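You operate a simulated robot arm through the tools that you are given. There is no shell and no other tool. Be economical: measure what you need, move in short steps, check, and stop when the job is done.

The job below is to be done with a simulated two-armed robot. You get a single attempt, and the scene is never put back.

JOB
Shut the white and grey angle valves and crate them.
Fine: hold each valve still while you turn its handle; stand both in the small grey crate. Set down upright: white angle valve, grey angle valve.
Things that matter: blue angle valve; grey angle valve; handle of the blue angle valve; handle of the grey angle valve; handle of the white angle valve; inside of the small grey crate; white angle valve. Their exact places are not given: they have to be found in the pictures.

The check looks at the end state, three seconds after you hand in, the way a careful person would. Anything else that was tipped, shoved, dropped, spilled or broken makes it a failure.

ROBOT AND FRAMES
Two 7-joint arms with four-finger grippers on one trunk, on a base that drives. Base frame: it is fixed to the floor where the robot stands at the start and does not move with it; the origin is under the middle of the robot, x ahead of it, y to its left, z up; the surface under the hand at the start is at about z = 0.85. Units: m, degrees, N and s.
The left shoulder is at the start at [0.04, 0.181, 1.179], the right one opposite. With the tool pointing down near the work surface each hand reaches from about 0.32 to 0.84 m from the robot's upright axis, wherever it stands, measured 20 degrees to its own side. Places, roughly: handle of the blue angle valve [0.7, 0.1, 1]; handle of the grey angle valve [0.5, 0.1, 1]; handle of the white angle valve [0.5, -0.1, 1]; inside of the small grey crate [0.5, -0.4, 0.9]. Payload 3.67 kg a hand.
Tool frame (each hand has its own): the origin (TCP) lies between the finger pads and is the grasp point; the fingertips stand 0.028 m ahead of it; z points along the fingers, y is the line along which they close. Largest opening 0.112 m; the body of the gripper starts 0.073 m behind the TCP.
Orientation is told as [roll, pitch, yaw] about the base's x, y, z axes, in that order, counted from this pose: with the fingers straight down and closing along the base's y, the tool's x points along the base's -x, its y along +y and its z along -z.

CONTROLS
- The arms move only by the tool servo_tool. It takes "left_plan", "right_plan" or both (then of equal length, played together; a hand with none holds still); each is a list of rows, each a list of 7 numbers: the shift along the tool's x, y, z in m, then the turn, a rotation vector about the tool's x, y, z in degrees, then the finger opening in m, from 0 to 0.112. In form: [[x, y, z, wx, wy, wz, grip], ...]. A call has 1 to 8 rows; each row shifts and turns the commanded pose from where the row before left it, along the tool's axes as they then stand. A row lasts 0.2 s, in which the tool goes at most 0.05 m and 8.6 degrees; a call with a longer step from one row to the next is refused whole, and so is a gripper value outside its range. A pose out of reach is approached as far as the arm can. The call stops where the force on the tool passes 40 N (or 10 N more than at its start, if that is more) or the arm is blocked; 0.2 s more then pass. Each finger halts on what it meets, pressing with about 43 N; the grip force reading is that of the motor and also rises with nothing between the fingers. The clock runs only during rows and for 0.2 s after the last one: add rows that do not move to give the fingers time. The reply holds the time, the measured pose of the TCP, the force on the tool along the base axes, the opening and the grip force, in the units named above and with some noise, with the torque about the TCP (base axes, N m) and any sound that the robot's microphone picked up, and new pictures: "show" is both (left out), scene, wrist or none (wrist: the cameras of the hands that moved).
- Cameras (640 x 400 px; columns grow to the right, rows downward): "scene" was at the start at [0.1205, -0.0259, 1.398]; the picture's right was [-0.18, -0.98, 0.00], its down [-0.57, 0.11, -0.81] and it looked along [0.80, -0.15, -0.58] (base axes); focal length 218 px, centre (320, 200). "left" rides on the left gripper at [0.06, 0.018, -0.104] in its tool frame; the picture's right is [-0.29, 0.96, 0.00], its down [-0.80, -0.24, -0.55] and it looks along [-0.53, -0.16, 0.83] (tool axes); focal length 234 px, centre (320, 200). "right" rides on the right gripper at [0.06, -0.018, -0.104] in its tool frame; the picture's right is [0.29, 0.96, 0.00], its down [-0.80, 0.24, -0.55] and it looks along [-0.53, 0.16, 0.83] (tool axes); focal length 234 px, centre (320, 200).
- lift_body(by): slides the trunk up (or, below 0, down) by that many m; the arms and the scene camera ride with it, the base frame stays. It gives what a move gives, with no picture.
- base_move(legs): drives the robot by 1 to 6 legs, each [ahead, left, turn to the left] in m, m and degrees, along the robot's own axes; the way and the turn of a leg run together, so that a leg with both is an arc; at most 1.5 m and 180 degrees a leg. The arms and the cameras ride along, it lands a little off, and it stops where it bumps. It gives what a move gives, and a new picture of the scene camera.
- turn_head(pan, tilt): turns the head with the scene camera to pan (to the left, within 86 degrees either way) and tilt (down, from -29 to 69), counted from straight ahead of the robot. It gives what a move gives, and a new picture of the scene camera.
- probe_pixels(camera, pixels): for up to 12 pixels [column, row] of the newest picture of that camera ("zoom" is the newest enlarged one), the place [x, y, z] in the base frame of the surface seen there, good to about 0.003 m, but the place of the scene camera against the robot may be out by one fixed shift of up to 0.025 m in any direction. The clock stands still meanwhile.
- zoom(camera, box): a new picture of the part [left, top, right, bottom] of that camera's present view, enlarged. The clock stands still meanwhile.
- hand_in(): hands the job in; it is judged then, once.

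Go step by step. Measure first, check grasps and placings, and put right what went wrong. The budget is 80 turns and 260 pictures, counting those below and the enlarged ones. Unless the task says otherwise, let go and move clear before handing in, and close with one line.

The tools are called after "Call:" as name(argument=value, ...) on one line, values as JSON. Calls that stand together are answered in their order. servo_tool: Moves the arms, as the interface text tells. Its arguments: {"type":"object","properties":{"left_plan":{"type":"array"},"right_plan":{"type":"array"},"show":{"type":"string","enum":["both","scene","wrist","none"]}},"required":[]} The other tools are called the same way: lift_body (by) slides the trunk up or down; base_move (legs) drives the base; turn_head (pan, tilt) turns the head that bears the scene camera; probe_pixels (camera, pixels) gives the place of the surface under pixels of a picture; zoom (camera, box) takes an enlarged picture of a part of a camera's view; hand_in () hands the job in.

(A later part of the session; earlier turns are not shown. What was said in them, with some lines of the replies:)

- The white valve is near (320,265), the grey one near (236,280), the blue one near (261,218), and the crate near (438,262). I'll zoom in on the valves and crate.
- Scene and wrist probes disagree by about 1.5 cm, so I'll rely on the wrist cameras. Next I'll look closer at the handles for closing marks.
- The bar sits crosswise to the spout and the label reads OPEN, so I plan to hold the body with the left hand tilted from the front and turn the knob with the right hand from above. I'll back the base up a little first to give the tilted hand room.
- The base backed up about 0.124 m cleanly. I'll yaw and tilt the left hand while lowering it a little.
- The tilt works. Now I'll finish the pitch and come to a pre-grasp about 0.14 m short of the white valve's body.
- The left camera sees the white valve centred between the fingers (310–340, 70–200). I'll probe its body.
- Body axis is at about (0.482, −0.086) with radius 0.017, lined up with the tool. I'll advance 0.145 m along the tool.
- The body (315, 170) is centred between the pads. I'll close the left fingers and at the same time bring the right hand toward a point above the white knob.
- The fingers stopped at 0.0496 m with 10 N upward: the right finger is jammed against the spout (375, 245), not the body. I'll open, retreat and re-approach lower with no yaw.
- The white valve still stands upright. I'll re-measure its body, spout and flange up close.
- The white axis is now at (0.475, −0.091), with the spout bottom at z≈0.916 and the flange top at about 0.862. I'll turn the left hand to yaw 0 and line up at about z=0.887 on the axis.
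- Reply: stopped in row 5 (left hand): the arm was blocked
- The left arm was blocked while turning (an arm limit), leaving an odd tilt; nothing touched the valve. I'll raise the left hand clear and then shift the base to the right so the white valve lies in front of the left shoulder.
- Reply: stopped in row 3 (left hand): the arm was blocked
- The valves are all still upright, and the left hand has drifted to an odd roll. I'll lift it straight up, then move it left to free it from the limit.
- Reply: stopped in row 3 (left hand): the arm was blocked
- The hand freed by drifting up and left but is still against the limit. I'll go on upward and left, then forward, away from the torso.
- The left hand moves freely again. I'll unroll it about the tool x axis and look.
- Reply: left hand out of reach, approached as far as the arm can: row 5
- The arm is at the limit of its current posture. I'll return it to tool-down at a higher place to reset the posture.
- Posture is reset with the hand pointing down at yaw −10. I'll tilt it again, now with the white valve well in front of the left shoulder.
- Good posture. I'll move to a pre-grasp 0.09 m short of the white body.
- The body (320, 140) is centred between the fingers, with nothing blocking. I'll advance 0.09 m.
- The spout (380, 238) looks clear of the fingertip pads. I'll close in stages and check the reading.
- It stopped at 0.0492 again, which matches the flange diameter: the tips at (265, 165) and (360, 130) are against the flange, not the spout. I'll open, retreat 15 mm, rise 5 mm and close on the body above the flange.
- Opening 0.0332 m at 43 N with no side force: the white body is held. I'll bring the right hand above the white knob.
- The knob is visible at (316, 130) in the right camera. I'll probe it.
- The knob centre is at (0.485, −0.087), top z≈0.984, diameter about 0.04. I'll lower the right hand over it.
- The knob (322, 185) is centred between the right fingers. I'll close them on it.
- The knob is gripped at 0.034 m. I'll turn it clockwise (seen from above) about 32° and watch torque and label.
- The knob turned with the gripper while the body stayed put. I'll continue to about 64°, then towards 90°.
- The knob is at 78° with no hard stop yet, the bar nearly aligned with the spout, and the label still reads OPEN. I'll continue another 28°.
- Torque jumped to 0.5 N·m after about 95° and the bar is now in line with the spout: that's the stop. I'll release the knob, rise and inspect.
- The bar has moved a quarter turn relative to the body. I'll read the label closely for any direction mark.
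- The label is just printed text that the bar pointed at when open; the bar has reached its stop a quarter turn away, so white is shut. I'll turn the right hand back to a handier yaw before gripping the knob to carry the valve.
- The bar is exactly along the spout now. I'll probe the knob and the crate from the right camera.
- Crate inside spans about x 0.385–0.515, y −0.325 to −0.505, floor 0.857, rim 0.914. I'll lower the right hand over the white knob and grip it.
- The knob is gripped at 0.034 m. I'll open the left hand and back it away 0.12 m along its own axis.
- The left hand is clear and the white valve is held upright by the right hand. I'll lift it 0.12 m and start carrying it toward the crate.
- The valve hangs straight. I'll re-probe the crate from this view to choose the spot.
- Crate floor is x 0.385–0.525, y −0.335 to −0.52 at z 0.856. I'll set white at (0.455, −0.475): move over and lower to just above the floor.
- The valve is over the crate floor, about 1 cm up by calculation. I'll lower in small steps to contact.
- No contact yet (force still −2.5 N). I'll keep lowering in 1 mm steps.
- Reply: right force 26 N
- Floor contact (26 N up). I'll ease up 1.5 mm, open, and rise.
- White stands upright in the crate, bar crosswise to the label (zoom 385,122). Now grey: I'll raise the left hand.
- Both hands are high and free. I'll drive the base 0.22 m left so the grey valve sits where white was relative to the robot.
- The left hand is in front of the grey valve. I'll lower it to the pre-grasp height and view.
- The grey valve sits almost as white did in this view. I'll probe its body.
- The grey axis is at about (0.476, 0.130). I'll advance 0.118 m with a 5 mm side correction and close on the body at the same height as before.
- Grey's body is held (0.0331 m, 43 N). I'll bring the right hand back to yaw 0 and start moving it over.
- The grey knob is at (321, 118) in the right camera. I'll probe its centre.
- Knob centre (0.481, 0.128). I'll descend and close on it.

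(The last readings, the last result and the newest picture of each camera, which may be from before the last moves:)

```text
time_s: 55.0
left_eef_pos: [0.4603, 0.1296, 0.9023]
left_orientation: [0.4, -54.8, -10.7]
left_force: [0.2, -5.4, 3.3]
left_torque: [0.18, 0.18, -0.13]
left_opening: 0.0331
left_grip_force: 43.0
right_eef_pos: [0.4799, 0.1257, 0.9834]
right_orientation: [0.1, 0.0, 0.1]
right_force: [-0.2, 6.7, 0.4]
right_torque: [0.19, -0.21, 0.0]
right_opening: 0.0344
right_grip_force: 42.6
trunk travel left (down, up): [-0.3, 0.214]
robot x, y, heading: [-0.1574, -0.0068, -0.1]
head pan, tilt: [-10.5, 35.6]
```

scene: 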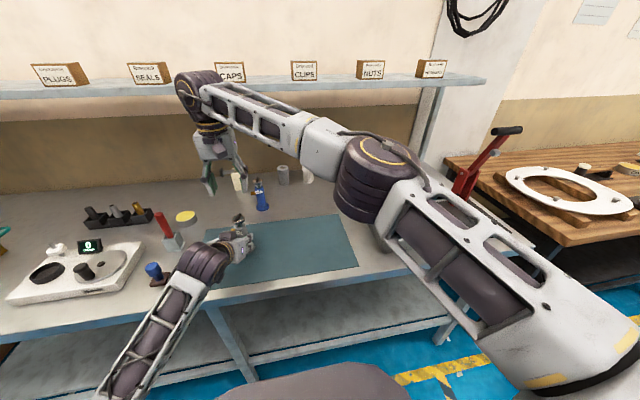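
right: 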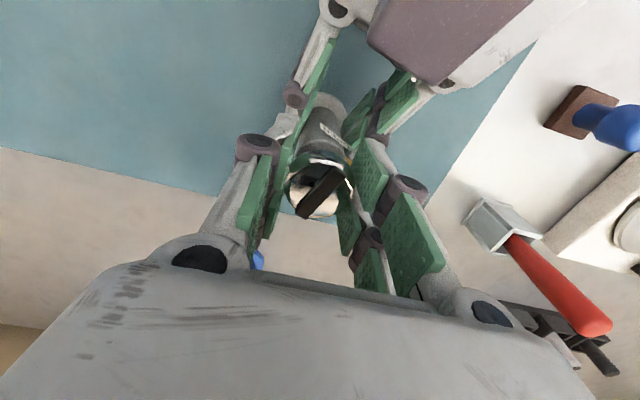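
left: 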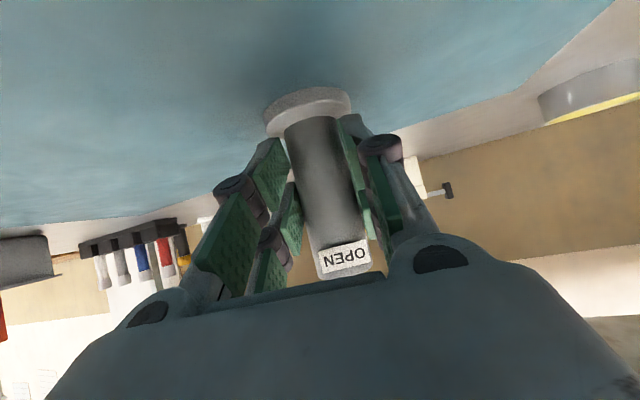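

The grey knob is gripped. I'll turn it clockwise 56°.

Call:
servo_tool(right_plan=[[0, 0, 0, 0, 0, 8, 0.03], [0, 0, 0, 0, 0, 8, 0.03], [0, 0, 0, 0, 0, 8, 0.03], [0, 0, 0, 0, 0, 8, 0.03], [0, 0, 0, 0, 0, 8, 0.03], [0, 0, 0, 0, 0, 8, 0.03], [0, 0, 0, 0, 0, 8, 0.03]], show="wrist")

Call:
zoom(camera="left", box=[230, 60, 430, 290])

```text
time_s: 56.6
left_eef_pos: [0.4599, 0.1299, 0.9036]
left_orientation: [0.3, -54.9, -10.7]
left_force: [-10.6, -10.9, 12.2]
left_torque: [-0.01, -1.24, -0.33]
left_opening: 0.0331
left_grip_force: 43.3
right_eef_pos: [0.4812, 0.125, 0.9832]
right_orientation: [-0.1, 0.1, -56.1]
right_force: [11.4, 11.3, -11.9]
right_torque: [0.84, 0.11, 0.03]
right_opening: 0.0345
right_grip_force: 42.5
trunk travel left (down, up): [-0.3, 0.214]
robot x, y, heading: [-0.1605, -0.009, -0.0]
head pan, tilt: [-10.5, 35.6]
```

right: 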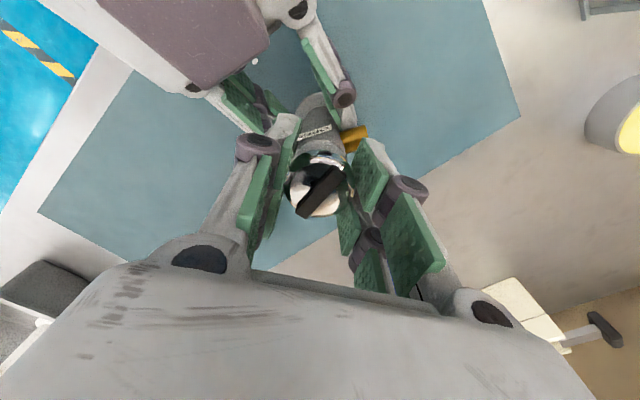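

```text
1.74 times, centred on (330, 175) of left
```

zoom: 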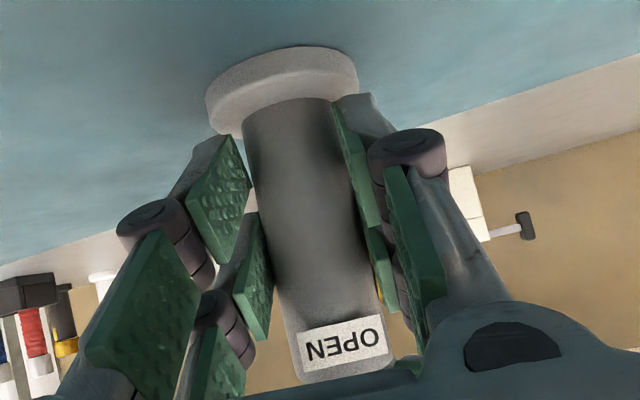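

Side forces grew to about 11 N, so the grip is off the knob's axis. I'll release to relax it, rise, and recheck.

Call:
servo_tool(right_plan=[[0, 0, 0, 0, 0, 0, 0.05], [0, 0, 0, 0, 0, 0, 0.07], [0, 0, 0, 0, 0, 0, 0.07], [0, 0, -0.04, 0, 0, 0, 0.07], [0, 0, -0.04, 0, 0, 0, 0.07]], show="wrist")

Call:
zoom(camera="right", box=[250, 60, 390, 180])

Call:
zoom(camera="left", box=[230, 60, 430, 290])

```text
time_s: 57.9
left_eef_pos: [0.4602, 0.1301, 0.9031]
left_orientation: [0.4, -54.8, -10.7]
left_force: [-2.9, 3.1, 7.3]
left_torque: [-0.07, 0.14, -0.01]
left_opening: 0.0331
left_grip_force: 42.8
right_eef_pos: [0.478, 0.1282, 1.0641]
right_orientation: [0.1, 0.0, -55.8]
right_force: [0.5, -0.6, 0.2]
right_torque: [0.02, -0.02, -0.01]
right_opening: 0.0698
right_grip_force: 0.1
trunk travel left (down, up): [-0.3, 0.214]
robot x, y, heading: [-0.1598, -0.0071, 0.0]
head pan, tilt: [-10.5, 35.6]
```

right: 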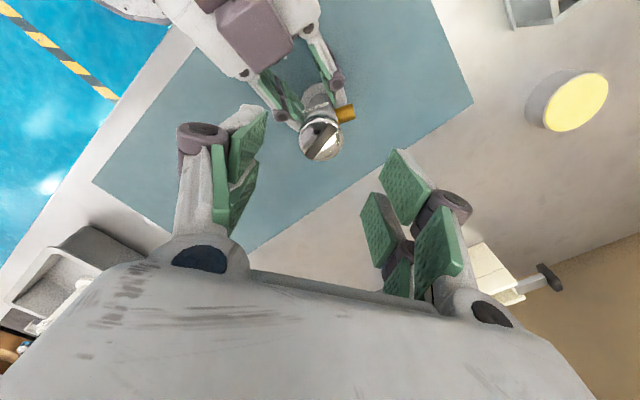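

```text
3.33 times, centred on (320, 120) of right
```

zoom: 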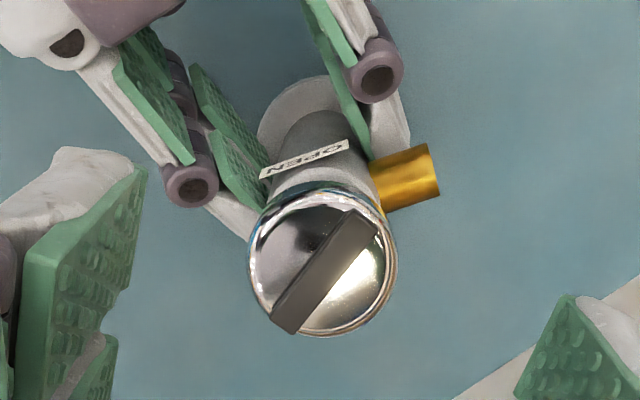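

```text
1.74 times, centred on (330, 175) of left
```

zoom: 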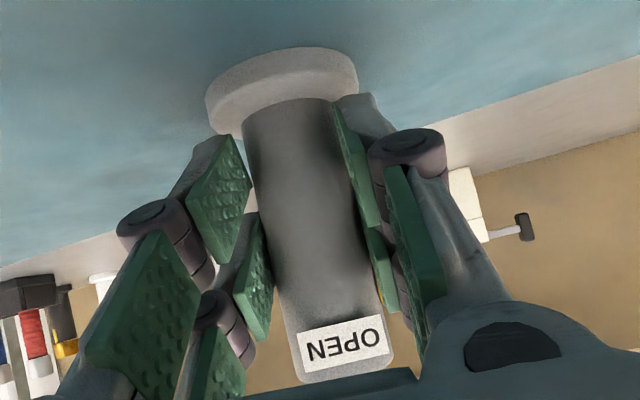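

The bar still needs about 35° clockwise to line up with the spout. I'll probe the knob centre again to regrip on axis.

Call:
probe_pixels(camera="right", pixels=[[321, 139], [303, 138], [338, 138], [321, 124], [321, 156], [312, 130], [332, 147]])

```text
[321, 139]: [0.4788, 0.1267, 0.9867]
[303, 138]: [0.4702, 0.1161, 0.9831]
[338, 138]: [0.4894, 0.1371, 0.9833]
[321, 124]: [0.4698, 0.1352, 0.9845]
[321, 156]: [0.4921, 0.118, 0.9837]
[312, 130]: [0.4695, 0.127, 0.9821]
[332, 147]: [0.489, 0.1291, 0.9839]
```

Centre (0.480, 0.1266). I'll regrip with a 2.5 mm correction.

Call:
servo_tool(right_plan=[[-0.0024, 0.0008, 0.03, 0, 0, 0, 0.07], [0, 0, 0.03, 0, 0, 0, 0.07], [0, 0, 0.02, 0, 0, 0, 0.07], [0, 0, 0, 0, 0, 0, 0.05], [0, 0, 0, 0, 0, 0, 0.035], [0, 0, 0, 0, 0, 0, 0.03], [0, 0, 0, 0, 0, 8, 0.03], [0, 0, 0, 0, 0, 8, 0.03]], show="wrist")

```text
time_s: 59.6
left_eef_pos: [0.4602, 0.1307, 0.9022]
left_orientation: [0.4, -54.8, -10.8]
left_force: [5.8, -4.6, 1.6]
left_torque: [0.31, 0.31, -0.08]
left_opening: 0.033
left_grip_force: 43.1
right_eef_pos: [0.4812, 0.1265, 0.9853]
right_orientation: [0.0, 0.1, -72.0]
right_force: [-5.9, 5.2, 0.6]
right_torque: [0.22, 0.21, -0.01]
right_opening: 0.0348
right_grip_force: 42.9
trunk travel left (down, up): [-0.3, 0.214]
robot x, y, heading: [-0.1594, -0.0065, -0.1]
head pan, tilt: [-10.5, 35.6]
```

right: 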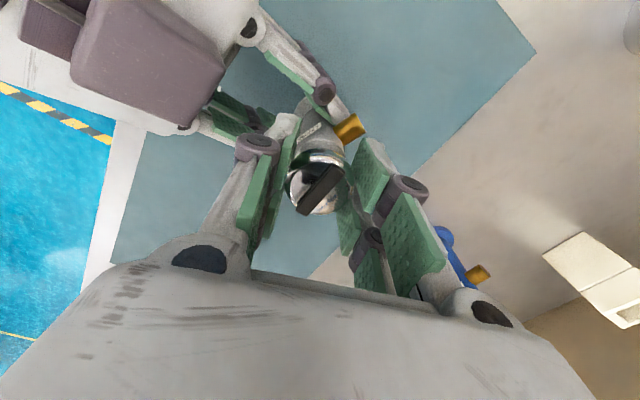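

Forces are lower now. I'll keep turning toward the stop.

Call:
servo_tool(right_plan=[[0, 0, 0, 0, 0, 7, 0.03], [0, 0, 0, 0, 0, 7, 0.03], [0, 0, 0, 0, 0, 6, 0.03], [0, 0, 0, 0, 0, 5, 0.03], [0, 0, 0, 0, 0, 4, 0.03]], show="wrist")

Call:
zoom(camera="right", box=[230, 60, 430, 240])

```text
time_s: 60.9
left_eef_pos: [0.4601, 0.1287, 0.9024]
left_orientation: [0.4, -54.7, -10.8]
left_force: [8.7, -15.1, 0.6]
left_torque: [0.35, 0.52, -0.46]
left_opening: 0.0329
left_grip_force: 43.6
right_eef_pos: [0.4824, 0.1247, 0.9854]
right_orientation: [0.0, 0.0, -101.1]
right_force: [-6.1, 10.9, 9.9]
right_torque: [0.29, 0.03, 0.29]
right_opening: 0.0343
right_grip_force: 43.0
trunk travel left (down, up): [-0.3, 0.214]
robot x, y, heading: [-0.1559, -0.0083, -0.1]
head pan, tilt: [-10.5, 35.6]
```

right: 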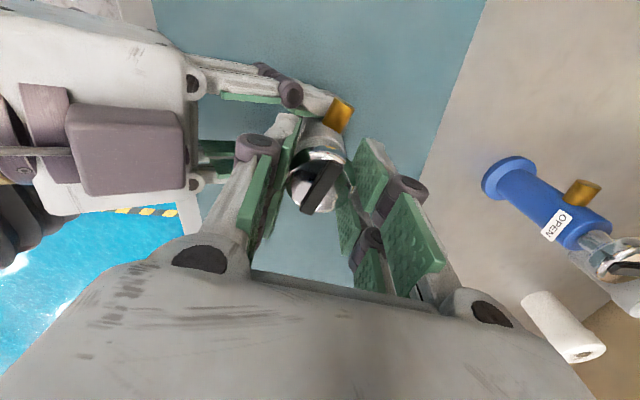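

```text
2.22 times, centred on (330, 150) of right
```

zoom: 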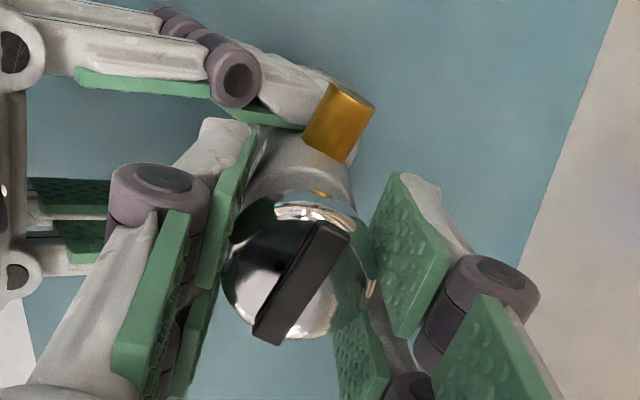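

Torque is rising (0.3–0.46 N·m) and the bar is a few degrees short of the spout direction. I'll turn 8° more.

Call:
servo_tool(right_plan=[[0, 0, 0, 0, 0, 3, 0.03], [0, 0, 0, 0, 0, 3, 0.03], [0, 0, 0, 0, 0, 3, 0.03]], show="none")

```text
time_s: 61.6
left_eef_pos: [0.4603, 0.1295, 0.9024]
left_orientation: [0.4, -54.8, -10.7]
left_force: [1.1, -14.1, -0.6]
left_torque: [0.18, 0.35, -0.84]
left_opening: 0.033
left_grip_force: 42.3
right_eef_pos: [0.4825, 0.1249, 0.984]
right_orientation: [0.0, 0.0, -110.0]
right_force: [-1.8, 12.6, 0.8]
right_torque: [0.79, -0.14, 0.52]
right_opening: 0.0343
right_grip_force: 43.2
trunk travel left (down, up): [-0.3, 0.214]
robot x, y, heading: [-0.1615, -0.006, -0.0]
head pan, tilt: [-10.5, 35.6]
```

Torque is at 0.52–0.84 N·m, so that's the stop, as with white. I'll release, rise and check.

Call:
servo_tool(right_plan=[[0, 0, 0, 0, 0, 0, 0.05], [0, 0, 0, 0, 0, 0, 0.07], [0, 0, 0, 0, 0, 0, 0.07], [0, 0, -0.03, 0, 0, 0, 0.07], [0, 0, -0.04, 0, 0, 0, 0.07], [0, 0, -0.04, 0, 0, 0, 0.07]], show="wrist")

Call:
servo_tool(right_plan=[[0, 0, 0, 0, 0, -8.4, 0.07], [0, 0, 0, 0, 0, -8.4, 0.07], [0, 0, 0, 0, 0, -8.4, 0.07], [0, 0, 0, 0, 0, -8.4, 0.07], [0, 0, 0, 0, 0, -8.4, 0.07], [0, 0, 0, 0, 0, -8.4, 0.07], [0, 0, 0, 0, 0, -8.4, 0.07], [0, 0, 0, 0, 0, -8.4, 0.07]], show="both")

Call:
zoom(camera="right", box=[250, 60, 390, 160])

```text
time_s: 63.0
left_eef_pos: [0.4589, 0.1311, 0.9037]
left_orientation: [0.4, -54.8, -10.7]
left_force: [-0.9, 0.5, 0.1]
left_torque: [-0.08, 0.03, 0.02]
left_opening: 0.0329
left_grip_force: 42.7
right_eef_pos: [0.4786, 0.1269, 1.0937]
right_orientation: [0.0, -0.1, -110.0]
right_force: [-0.3, 0.6, -0.1]
right_torque: [-0.01, 0.03, 0.01]
right_opening: 0.0702
right_grip_force: 0.0
trunk travel left (down, up): [-0.3, 0.214]
robot x, y, heading: [-0.1577, -0.0068, -0.1]
head pan, tilt: [-10.5, 35.6]
```

right: 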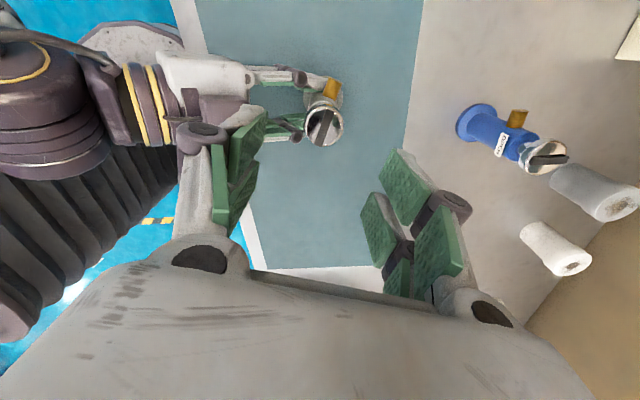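

```text
time_s: 64.8
left_eef_pos: [0.4606, 0.1298, 0.9028]
left_orientation: [0.5, -54.8, -10.8]
left_force: [-1.3, -1.4, 0.1]
left_torque: [-0.14, 0.0, -0.03]
left_opening: 0.0329
left_grip_force: 42.7
right_eef_pos: [0.4826, 0.1232, 1.0935]
right_orientation: [0.0, 0.0, -42.6]
right_force: [-0.7, -0.6, -0.2]
right_torque: [0.0, -0.02, 0.0]
right_opening: 0.07
right_grip_force: 0.0
trunk travel left (down, up): [-0.3, 0.214]
robot x, y, heading: [-0.1562, -0.0043, -0.0]
head pan, tilt: [-10.5, 35.6]
```

scene: 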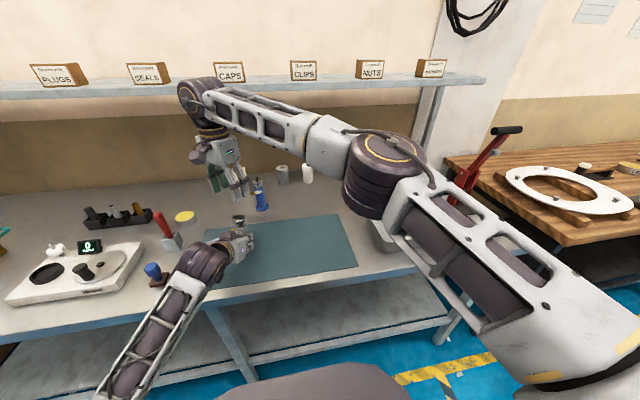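
right: 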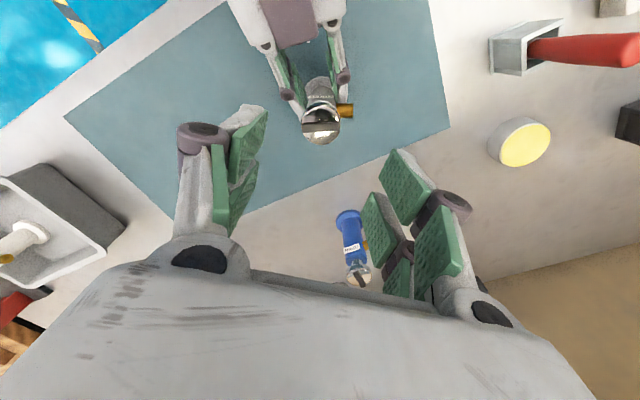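

```text
4.00 times, centred on (320, 110) of right
```

zoom: 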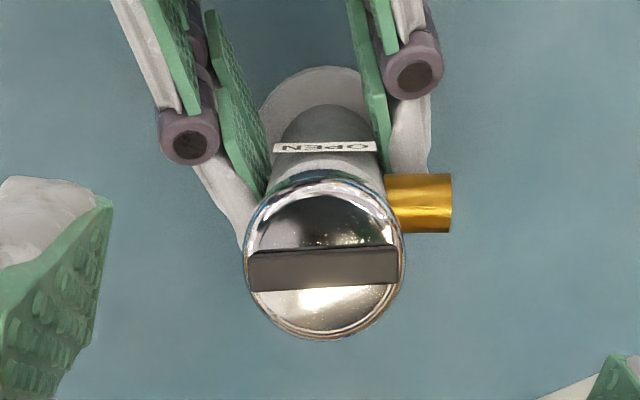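

Grey's bar now lies along the spout too. I'll probe the knob once more for the carry grip.

Call:
probe_pixels(camera="right", pixels=[[304, 127], [338, 126], [321, 110], [322, 140]])

```text
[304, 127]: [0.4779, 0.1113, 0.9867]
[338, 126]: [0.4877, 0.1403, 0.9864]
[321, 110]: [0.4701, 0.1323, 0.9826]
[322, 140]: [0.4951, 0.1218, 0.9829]
```

Centre (0.4826, 0.1264). I'll descend and grip the knob.

Call:
servo_tool(right_plan=[[0.0022, 0.0024, 0.03, 0, 0, 0, 0.07], [0, 0, 0.03, 0, 0, 0, 0.07], [0, 0, 0.03, 0, 0, 0, 0.07], [0, 0, 0.0265, 0, 0, 0, 0.07], [0, 0, 0, 0, 0, 0, 0.05], [0, 0, 0, 0, 0, 0, 0.03], [0, 0, 0, 0, 0, 0, 0.03], [0, 0, 0, 0, 0, 0, 0.03]], show="wrist")

```text
time_s: 66.7
left_eef_pos: [0.4613, 0.131, 0.903]
left_orientation: [0.4, -54.8, -10.7]
left_force: [0.9, 0.2, 0.5]
left_torque: [0.1, 0.09, -0.04]
left_opening: 0.0331
left_grip_force: 42.9
right_eef_pos: [0.4826, 0.126, 0.978]
right_orientation: [0.0, -0.1, -42.8]
right_force: [-0.9, 1.4, -0.1]
right_torque: [-0.04, 0.04, 0.0]
right_opening: 0.034
right_grip_force: 42.8
trunk travel left (down, up): [-0.3, 0.214]
robot x, y, heading: [-0.1607, -0.0041, 0.0]
head pan, tilt: [-10.5, 35.6]
```

right: 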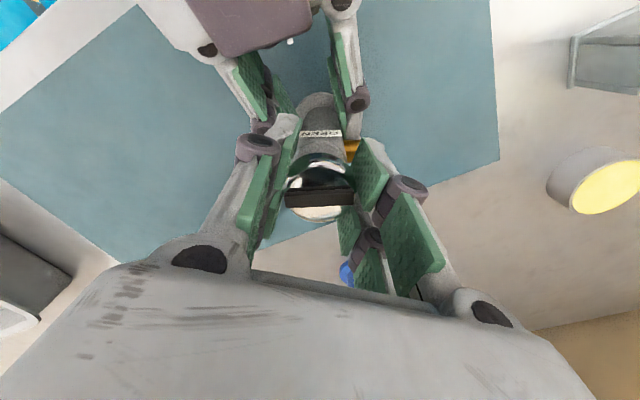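

The knob is gripped with small forces. I'll release with the left hand and back it off.

Call:
servo_tool(left_plan=[[0, 0, 0, 0, 0, 0, 0.05], [0, 0, 0, 0, 0, 0, 0.07], [0, 0, 0, 0, 0, 0, 0.07], [0, 0, -0.03, 0, 0, 0, 0.07], [0, 0, -0.03, 0, 0, 0, 0.07], [0, 0, -0.03, 0, 0, 0, 0.07], [0, 0, -0.03, 0, 0, 0, 0.07]], show="wrist")

```text
time_s: 68.2
left_eef_pos: [0.3636, 0.149, 0.9733]
left_orientation: [0.4, -54.8, -10.7]
left_force: [-0.2, 0.7, 0.3]
left_torque: [0.0, 0.01, -0.01]
left_opening: 0.0705
left_grip_force: 0.1
right_eef_pos: [0.4818, 0.1257, 0.9795]
right_orientation: [0.0, 0.1, -42.9]
right_force: [0.6, 0.8, 0.0]
right_torque: [0.02, -0.01, -0.01]
right_opening: 0.0341
right_grip_force: 42.9
trunk travel left (down, up): [-0.3, 0.214]
robot x, y, heading: [-0.162, -0.0075, -0.3]
head pan, tilt: [-10.5, 35.6]
```

left: 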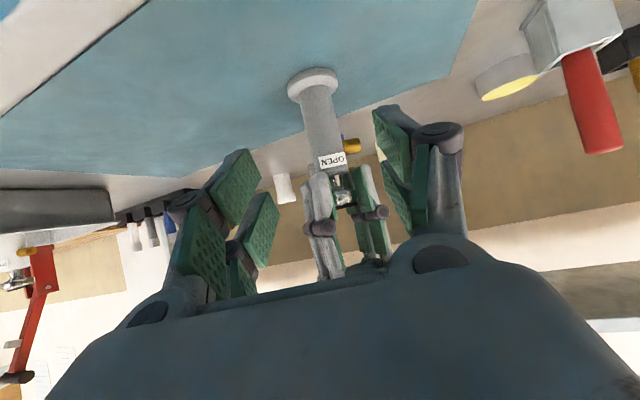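

The left hand is clear. I'll lift grey and carry it toward the crate.

Call:
servo_tool(right_plan=[[0, 0, -0.035, 0, 0, 0, 0.03], [0, 0, -0.045, 0, 0, 0, 0.03], [0, 0, -0.045, 0, 0, 0, 0.03], [-0.0272, -0.0327, 0, 0, 0, 0, 0.03], [-0.0272, -0.0327, 0, 0, 0, 0, 0.03], [-0.0272, -0.0327, 0, 0, 0, 0, 0.03], [-0.0272, -0.0327, 0, 0, 0, 0, 0.03], [-0.0272, -0.0327, 0, 0, 0, 0, 0.03]], show="scene")

Call:
servo_tool(right_plan=[[-0.0272, -0.0327, 0, 0, 0, 0, 0.03], [-0.0272, -0.0327, 0, 0, 0, 0, 0.03], [-0.0272, -0.0327, 0, 0, 0, 0, 0.03], [-0.0272, -0.0327, 0, 0, 0, 0, 0.03], [-0.0272, -0.0327, 0, 0, 0, 0, 0.03], [-0.0272, -0.0327, 0, 0, 0, 0, 0.03]])

```text
time_s: 70.0
left_eef_pos: [0.3646, 0.1486, 0.9737]
left_orientation: [0.6, -54.8, -10.8]
left_force: [0.2, -0.8, 0.5]
left_torque: [0.0, -0.01, 0.02]
left_opening: 0.07
left_grip_force: 0.0
right_eef_pos: [0.4691, -0.088, 1.1004]
right_orientation: [0.2, 0.1, -42.7]
right_force: [-0.4, -0.5, -2.1]
right_torque: [-0.03, 0.01, -0.01]
right_opening: 0.0342
right_grip_force: 43.0
trunk travel left (down, up): [-0.3, 0.214]
robot x, y, heading: [-0.162, -0.0105, -0.2]
head pan, tilt: [-10.5, 35.6]
```

scene: 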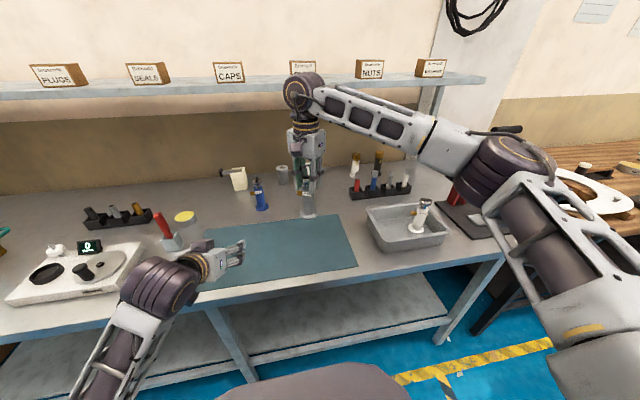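

```text
time_s: 71.5
left_eef_pos: [0.3641, 0.1471, 0.9745]
left_orientation: [0.6, -54.8, -10.8]
left_force: [-0.1, 1.0, 0.3]
left_torque: [0.0, 0.01, 0.01]
left_opening: 0.0699
left_grip_force: 0.1
right_eef_pos: [0.4562, -0.3425, 1.1014]
right_orientation: [0.0, 0.2, -42.7]
right_force: [0.5, 0.1, -2.3]
right_torque: [0.03, 0.04, 0.0]
right_opening: 0.0341
right_grip_force: 43.2
trunk travel left (down, up): [-0.3, 0.214]
robot x, y, heading: [-0.1608, -0.0083, -0.3]
head pan, tilt: [-10.5, 35.6]
```

scene: 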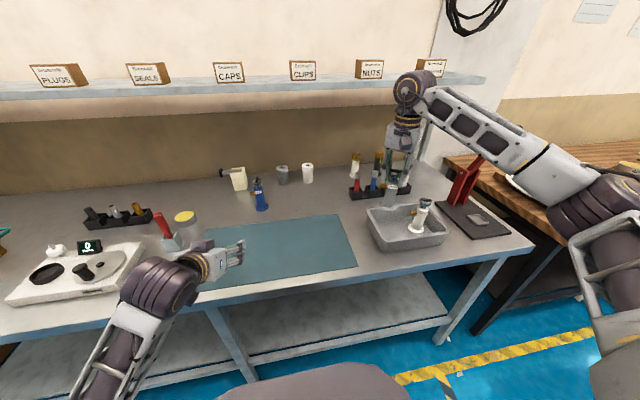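
right: 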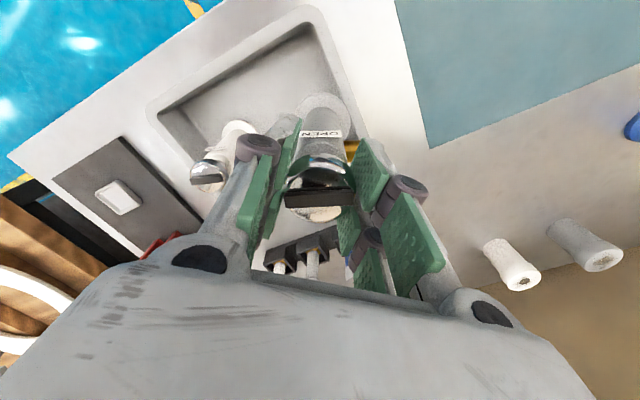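

White's spot leaves room. I'll move grey to y≈−0.38 and lower to just above the floor.

Call:
servo_tool(right_plan=[[-0.0255, -0.0275, 0, 0, 0, 0, 0.03], [0, 0, 0, 0, 0, 0, 0.03], [0, 0, 0.03, 0, 0, 0, 0.03], [0, 0, 0.03, 0, 0, 0, 0.03], [0, 0, 0.03, 0, 0, 0, 0.03], [0, 0, 0.021, 0, 0, 0, 0.03]])

Call:
zoom(camera="scene", box=[355, 170, 465, 260])

```text
time_s: 72.8
left_eef_pos: [0.3634, 0.1476, 0.9744]
left_orientation: [0.5, -54.8, -10.8]
left_force: [0.4, -0.5, 0.2]
left_torque: [0.0, -0.04, -0.01]
left_opening: 0.0699
left_grip_force: 0.0
right_eef_pos: [0.4587, -0.3784, 0.9894]
right_orientation: [-0.1, 0.1, -42.8]
right_force: [0.0, -0.2, -2.3]
right_torque: [-0.01, 0.04, -0.03]
right_opening: 0.0338
right_grip_force: 42.9
trunk travel left (down, up): [-0.3, 0.214]
robot x, y, heading: [-0.1573, -0.009, -0.2]
head pan, tilt: [-10.5, 35.6]
```

scene: 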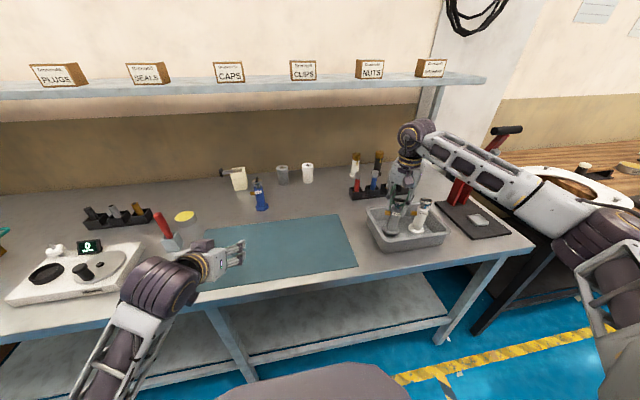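
right: 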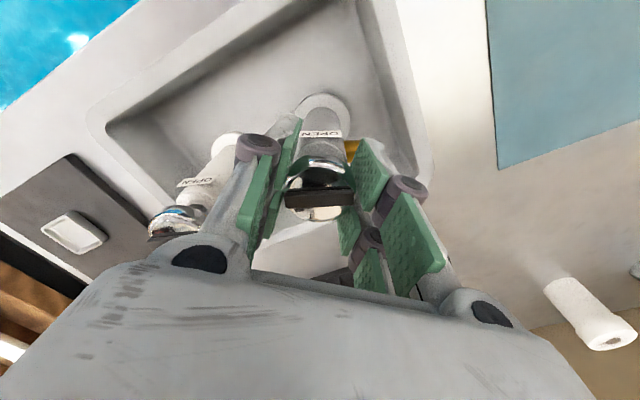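

```text
4.44 times, centred on (410, 215) of scene
```

zoom: 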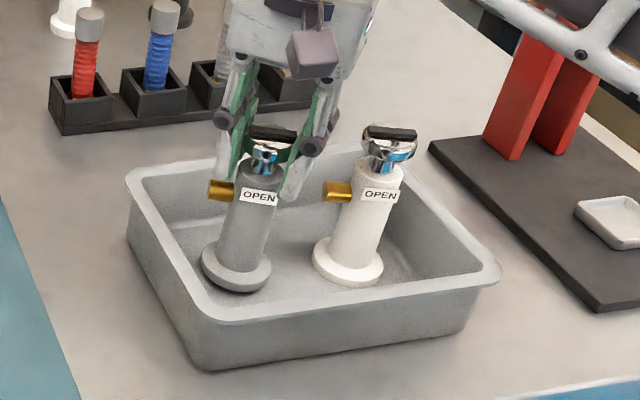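

Grey hangs upright beside white with a clear gap. I'll lower the last centimetre in small steps.

Call:
servo_tool(right_plan=[[0, 0, 0.004, 0, 0, 0, 0.03], [0, 0, 0.003, 0, 0, 0, 0.03], [0, 0, 0.0015, 0, 0, 0, 0.03], [0, 0, 0.001, 0, 0, 0, 0.03], [0, 0, 0.0005, 0, 0, 0, 0.03]], show="none")

```text
time_s: 74.0
left_eef_pos: [0.3632, 0.1497, 0.9745]
left_orientation: [0.4, -54.9, -10.7]
left_force: [0.6, 0.6, 0.4]
left_torque: [-0.01, 0.01, 0.0]
left_opening: 0.0697
left_grip_force: 0.0
right_eef_pos: [0.4584, -0.3774, 0.9823]
right_orientation: [0.0, -0.1, -42.8]
right_force: [0.8, -0.3, 2.1]
right_torque: [-0.17, 0.01, 0.0]
right_opening: 0.0341
right_grip_force: 42.6
trunk travel left (down, up): [-0.3, 0.214]
robot x, y, heading: [-0.1619, -0.0078, -0.0]
head pan, tilt: [-10.5, 35.6]
```

Force went from −2.3 to +2.1 N, so grey just touches the floor. I'll open a little, wait, and rise.

Call:
servo_tool(right_plan=[[0, 0, 0.0005, 0, 0, 0, 0.03], [0, 0, 0, 0, 0, 0, 0.045], [0, 0, 0, 0, 0, 0, 0.053], [0, 0, 0, 0, 0, 0, 0.053], [0, 0, -0.03, 0, 0, 0, 0.053], [0, 0, -0.04, 0, 0, 0, 0.053], [0, 0, -0.045, 0, 0, 0, 0.053], [0, 0, -0.045, 0, 0, 0, 0.053]])

Call:
zoom(camera="scene", box=[355, 170, 465, 260])

Call:
zoom(camera="right", box=[200, 20, 400, 180])

```text
time_s: 75.8
left_eef_pos: [0.3652, 0.1504, 0.9747]
left_orientation: [0.5, -54.8, -10.7]
left_force: [-0.5, 0.7, 0.2]
left_torque: [-0.02, 0.01, -0.02]
left_opening: 0.0701
left_grip_force: 0.0
right_eef_pos: [0.4565, -0.3751, 1.1431]
right_orientation: [-0.1, 0.0, -42.7]
right_force: [0.9, -0.8, -0.7]
right_torque: [-0.03, -0.02, 0.01]
right_opening: 0.053
right_grip_force: 0.0
trunk travel left (down, up): [-0.3, 0.214]
robot x, y, heading: [-0.1582, -0.0079, 0.0]
head pan, tilt: [-10.5, 35.6]
```

scene: 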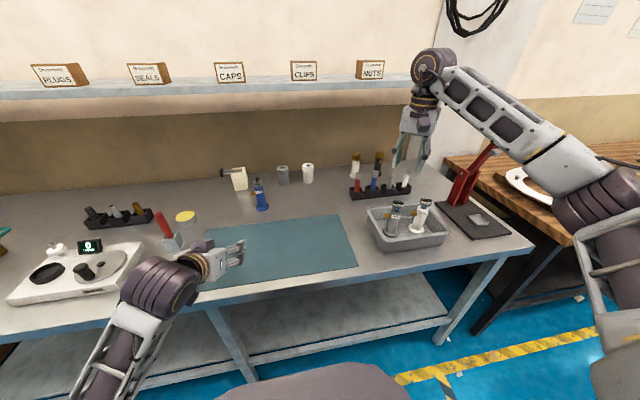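
right: 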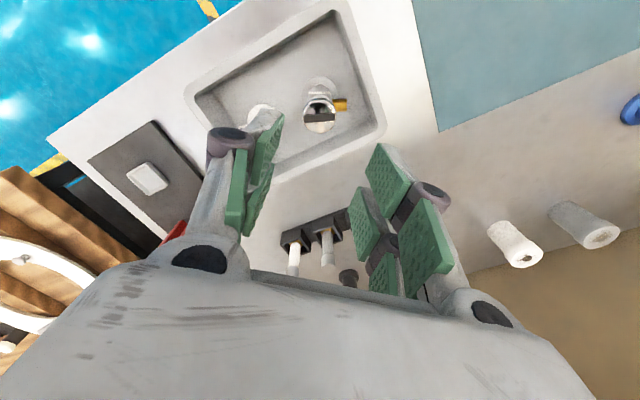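

```text
4.44 times, centred on (410, 215) of scene
```

zoom: 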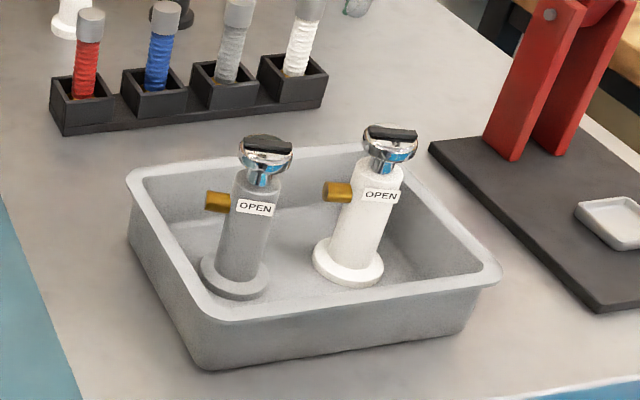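

```text
2.50 times, centred on (300, 100) of right
```

zoom: 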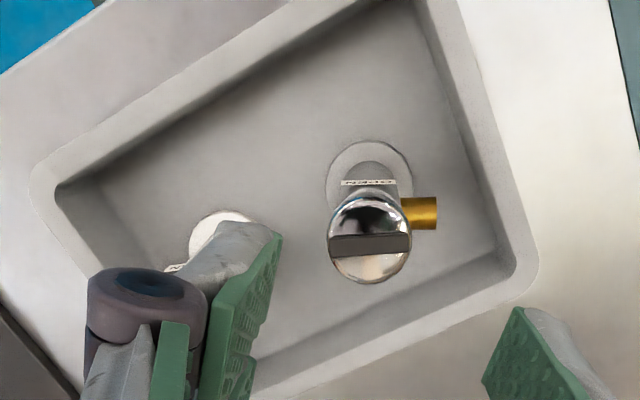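

Both valves stand upright in the crate with bars along the spouts. I'll check the left part of the bench for disturbance before finishing.

Call:
zoom(camera="scene", box=[0, 160, 280, 320])

Call:
servo_tool(left_plan=[[-0.028, 0, -0.028, 0, 0, 0, 0.07], [-0.028, 0, -0.028, 0, 0, 0, 0.07], [-0.028, 0, -0.028, 0, 0, 0, 0.07], [-0.028, 0, -0.028, 0, 0, 0, 0.07]], show="scene")

Call:
zoom(camera="scene", box=[0, 160, 280, 320])

```text
2.29 times, centred on (140, 240) of scene
```

zoom: 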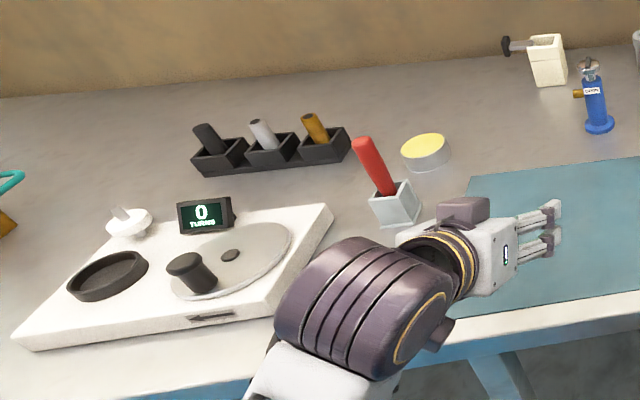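

```text
time_s: 76.8
left_eef_pos: [0.3418, 0.1523, 1.1308]
left_orientation: [0.5, -54.8, -10.6]
left_force: [-0.6, 0.0, -0.2]
left_torque: [-0.03, 0.05, -0.01]
left_opening: 0.0699
left_grip_force: 0.1
left hand out of reach, approached as far as the arm can: row 3
right_eef_pos: [0.4562, -0.3755, 1.1425]
right_orientation: [0.0, 0.0, -42.8]
right_force: [-0.6, -0.2, -0.7]
right_torque: [-0.02, -0.01, -0.01]
right_opening: 0.053
right_grip_force: 0.0
trunk travel left (down, up): [-0.3, 0.214]
robot x, y, heading: [-0.16, -0.0092, 0.0]
head pan, tilt: [-10.5, 35.6]
```

scene: 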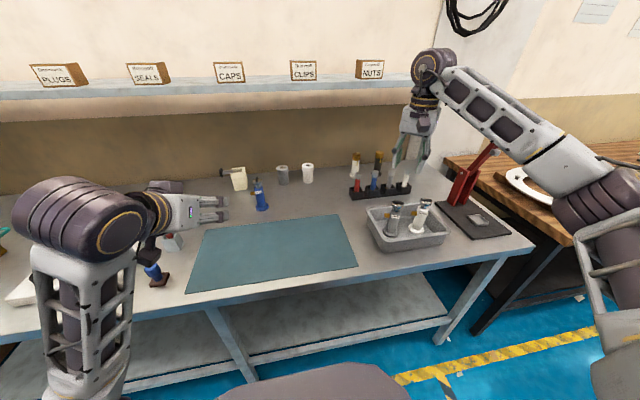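

```text
2.29 times, centred on (140, 240) of scene
```

zoom: 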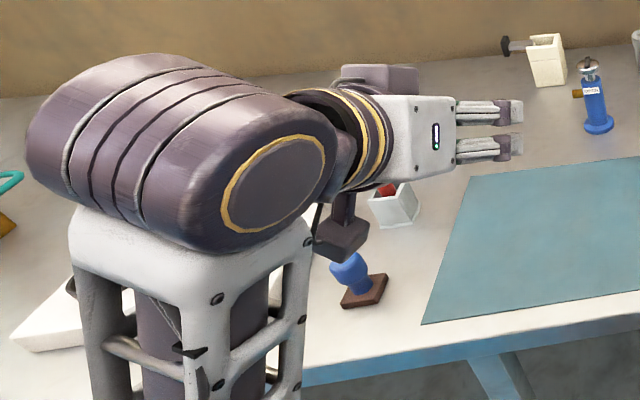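

The bench is undisturbed, with the blue valve, stamp and tin all in place. Both hands are clear and both valves stand shut in the crate, so I'm handing in.

Call:
hand_in()

```text
The job is handed in.
```

I turned the white and grey angle valves clockwise a quarter turn to their stops and stood both upright in the small grey crate. Nothing else on the bench looked disturbed. Nothing on the valves marks the shut position, so I am relying on the stop as the sign they are shut.
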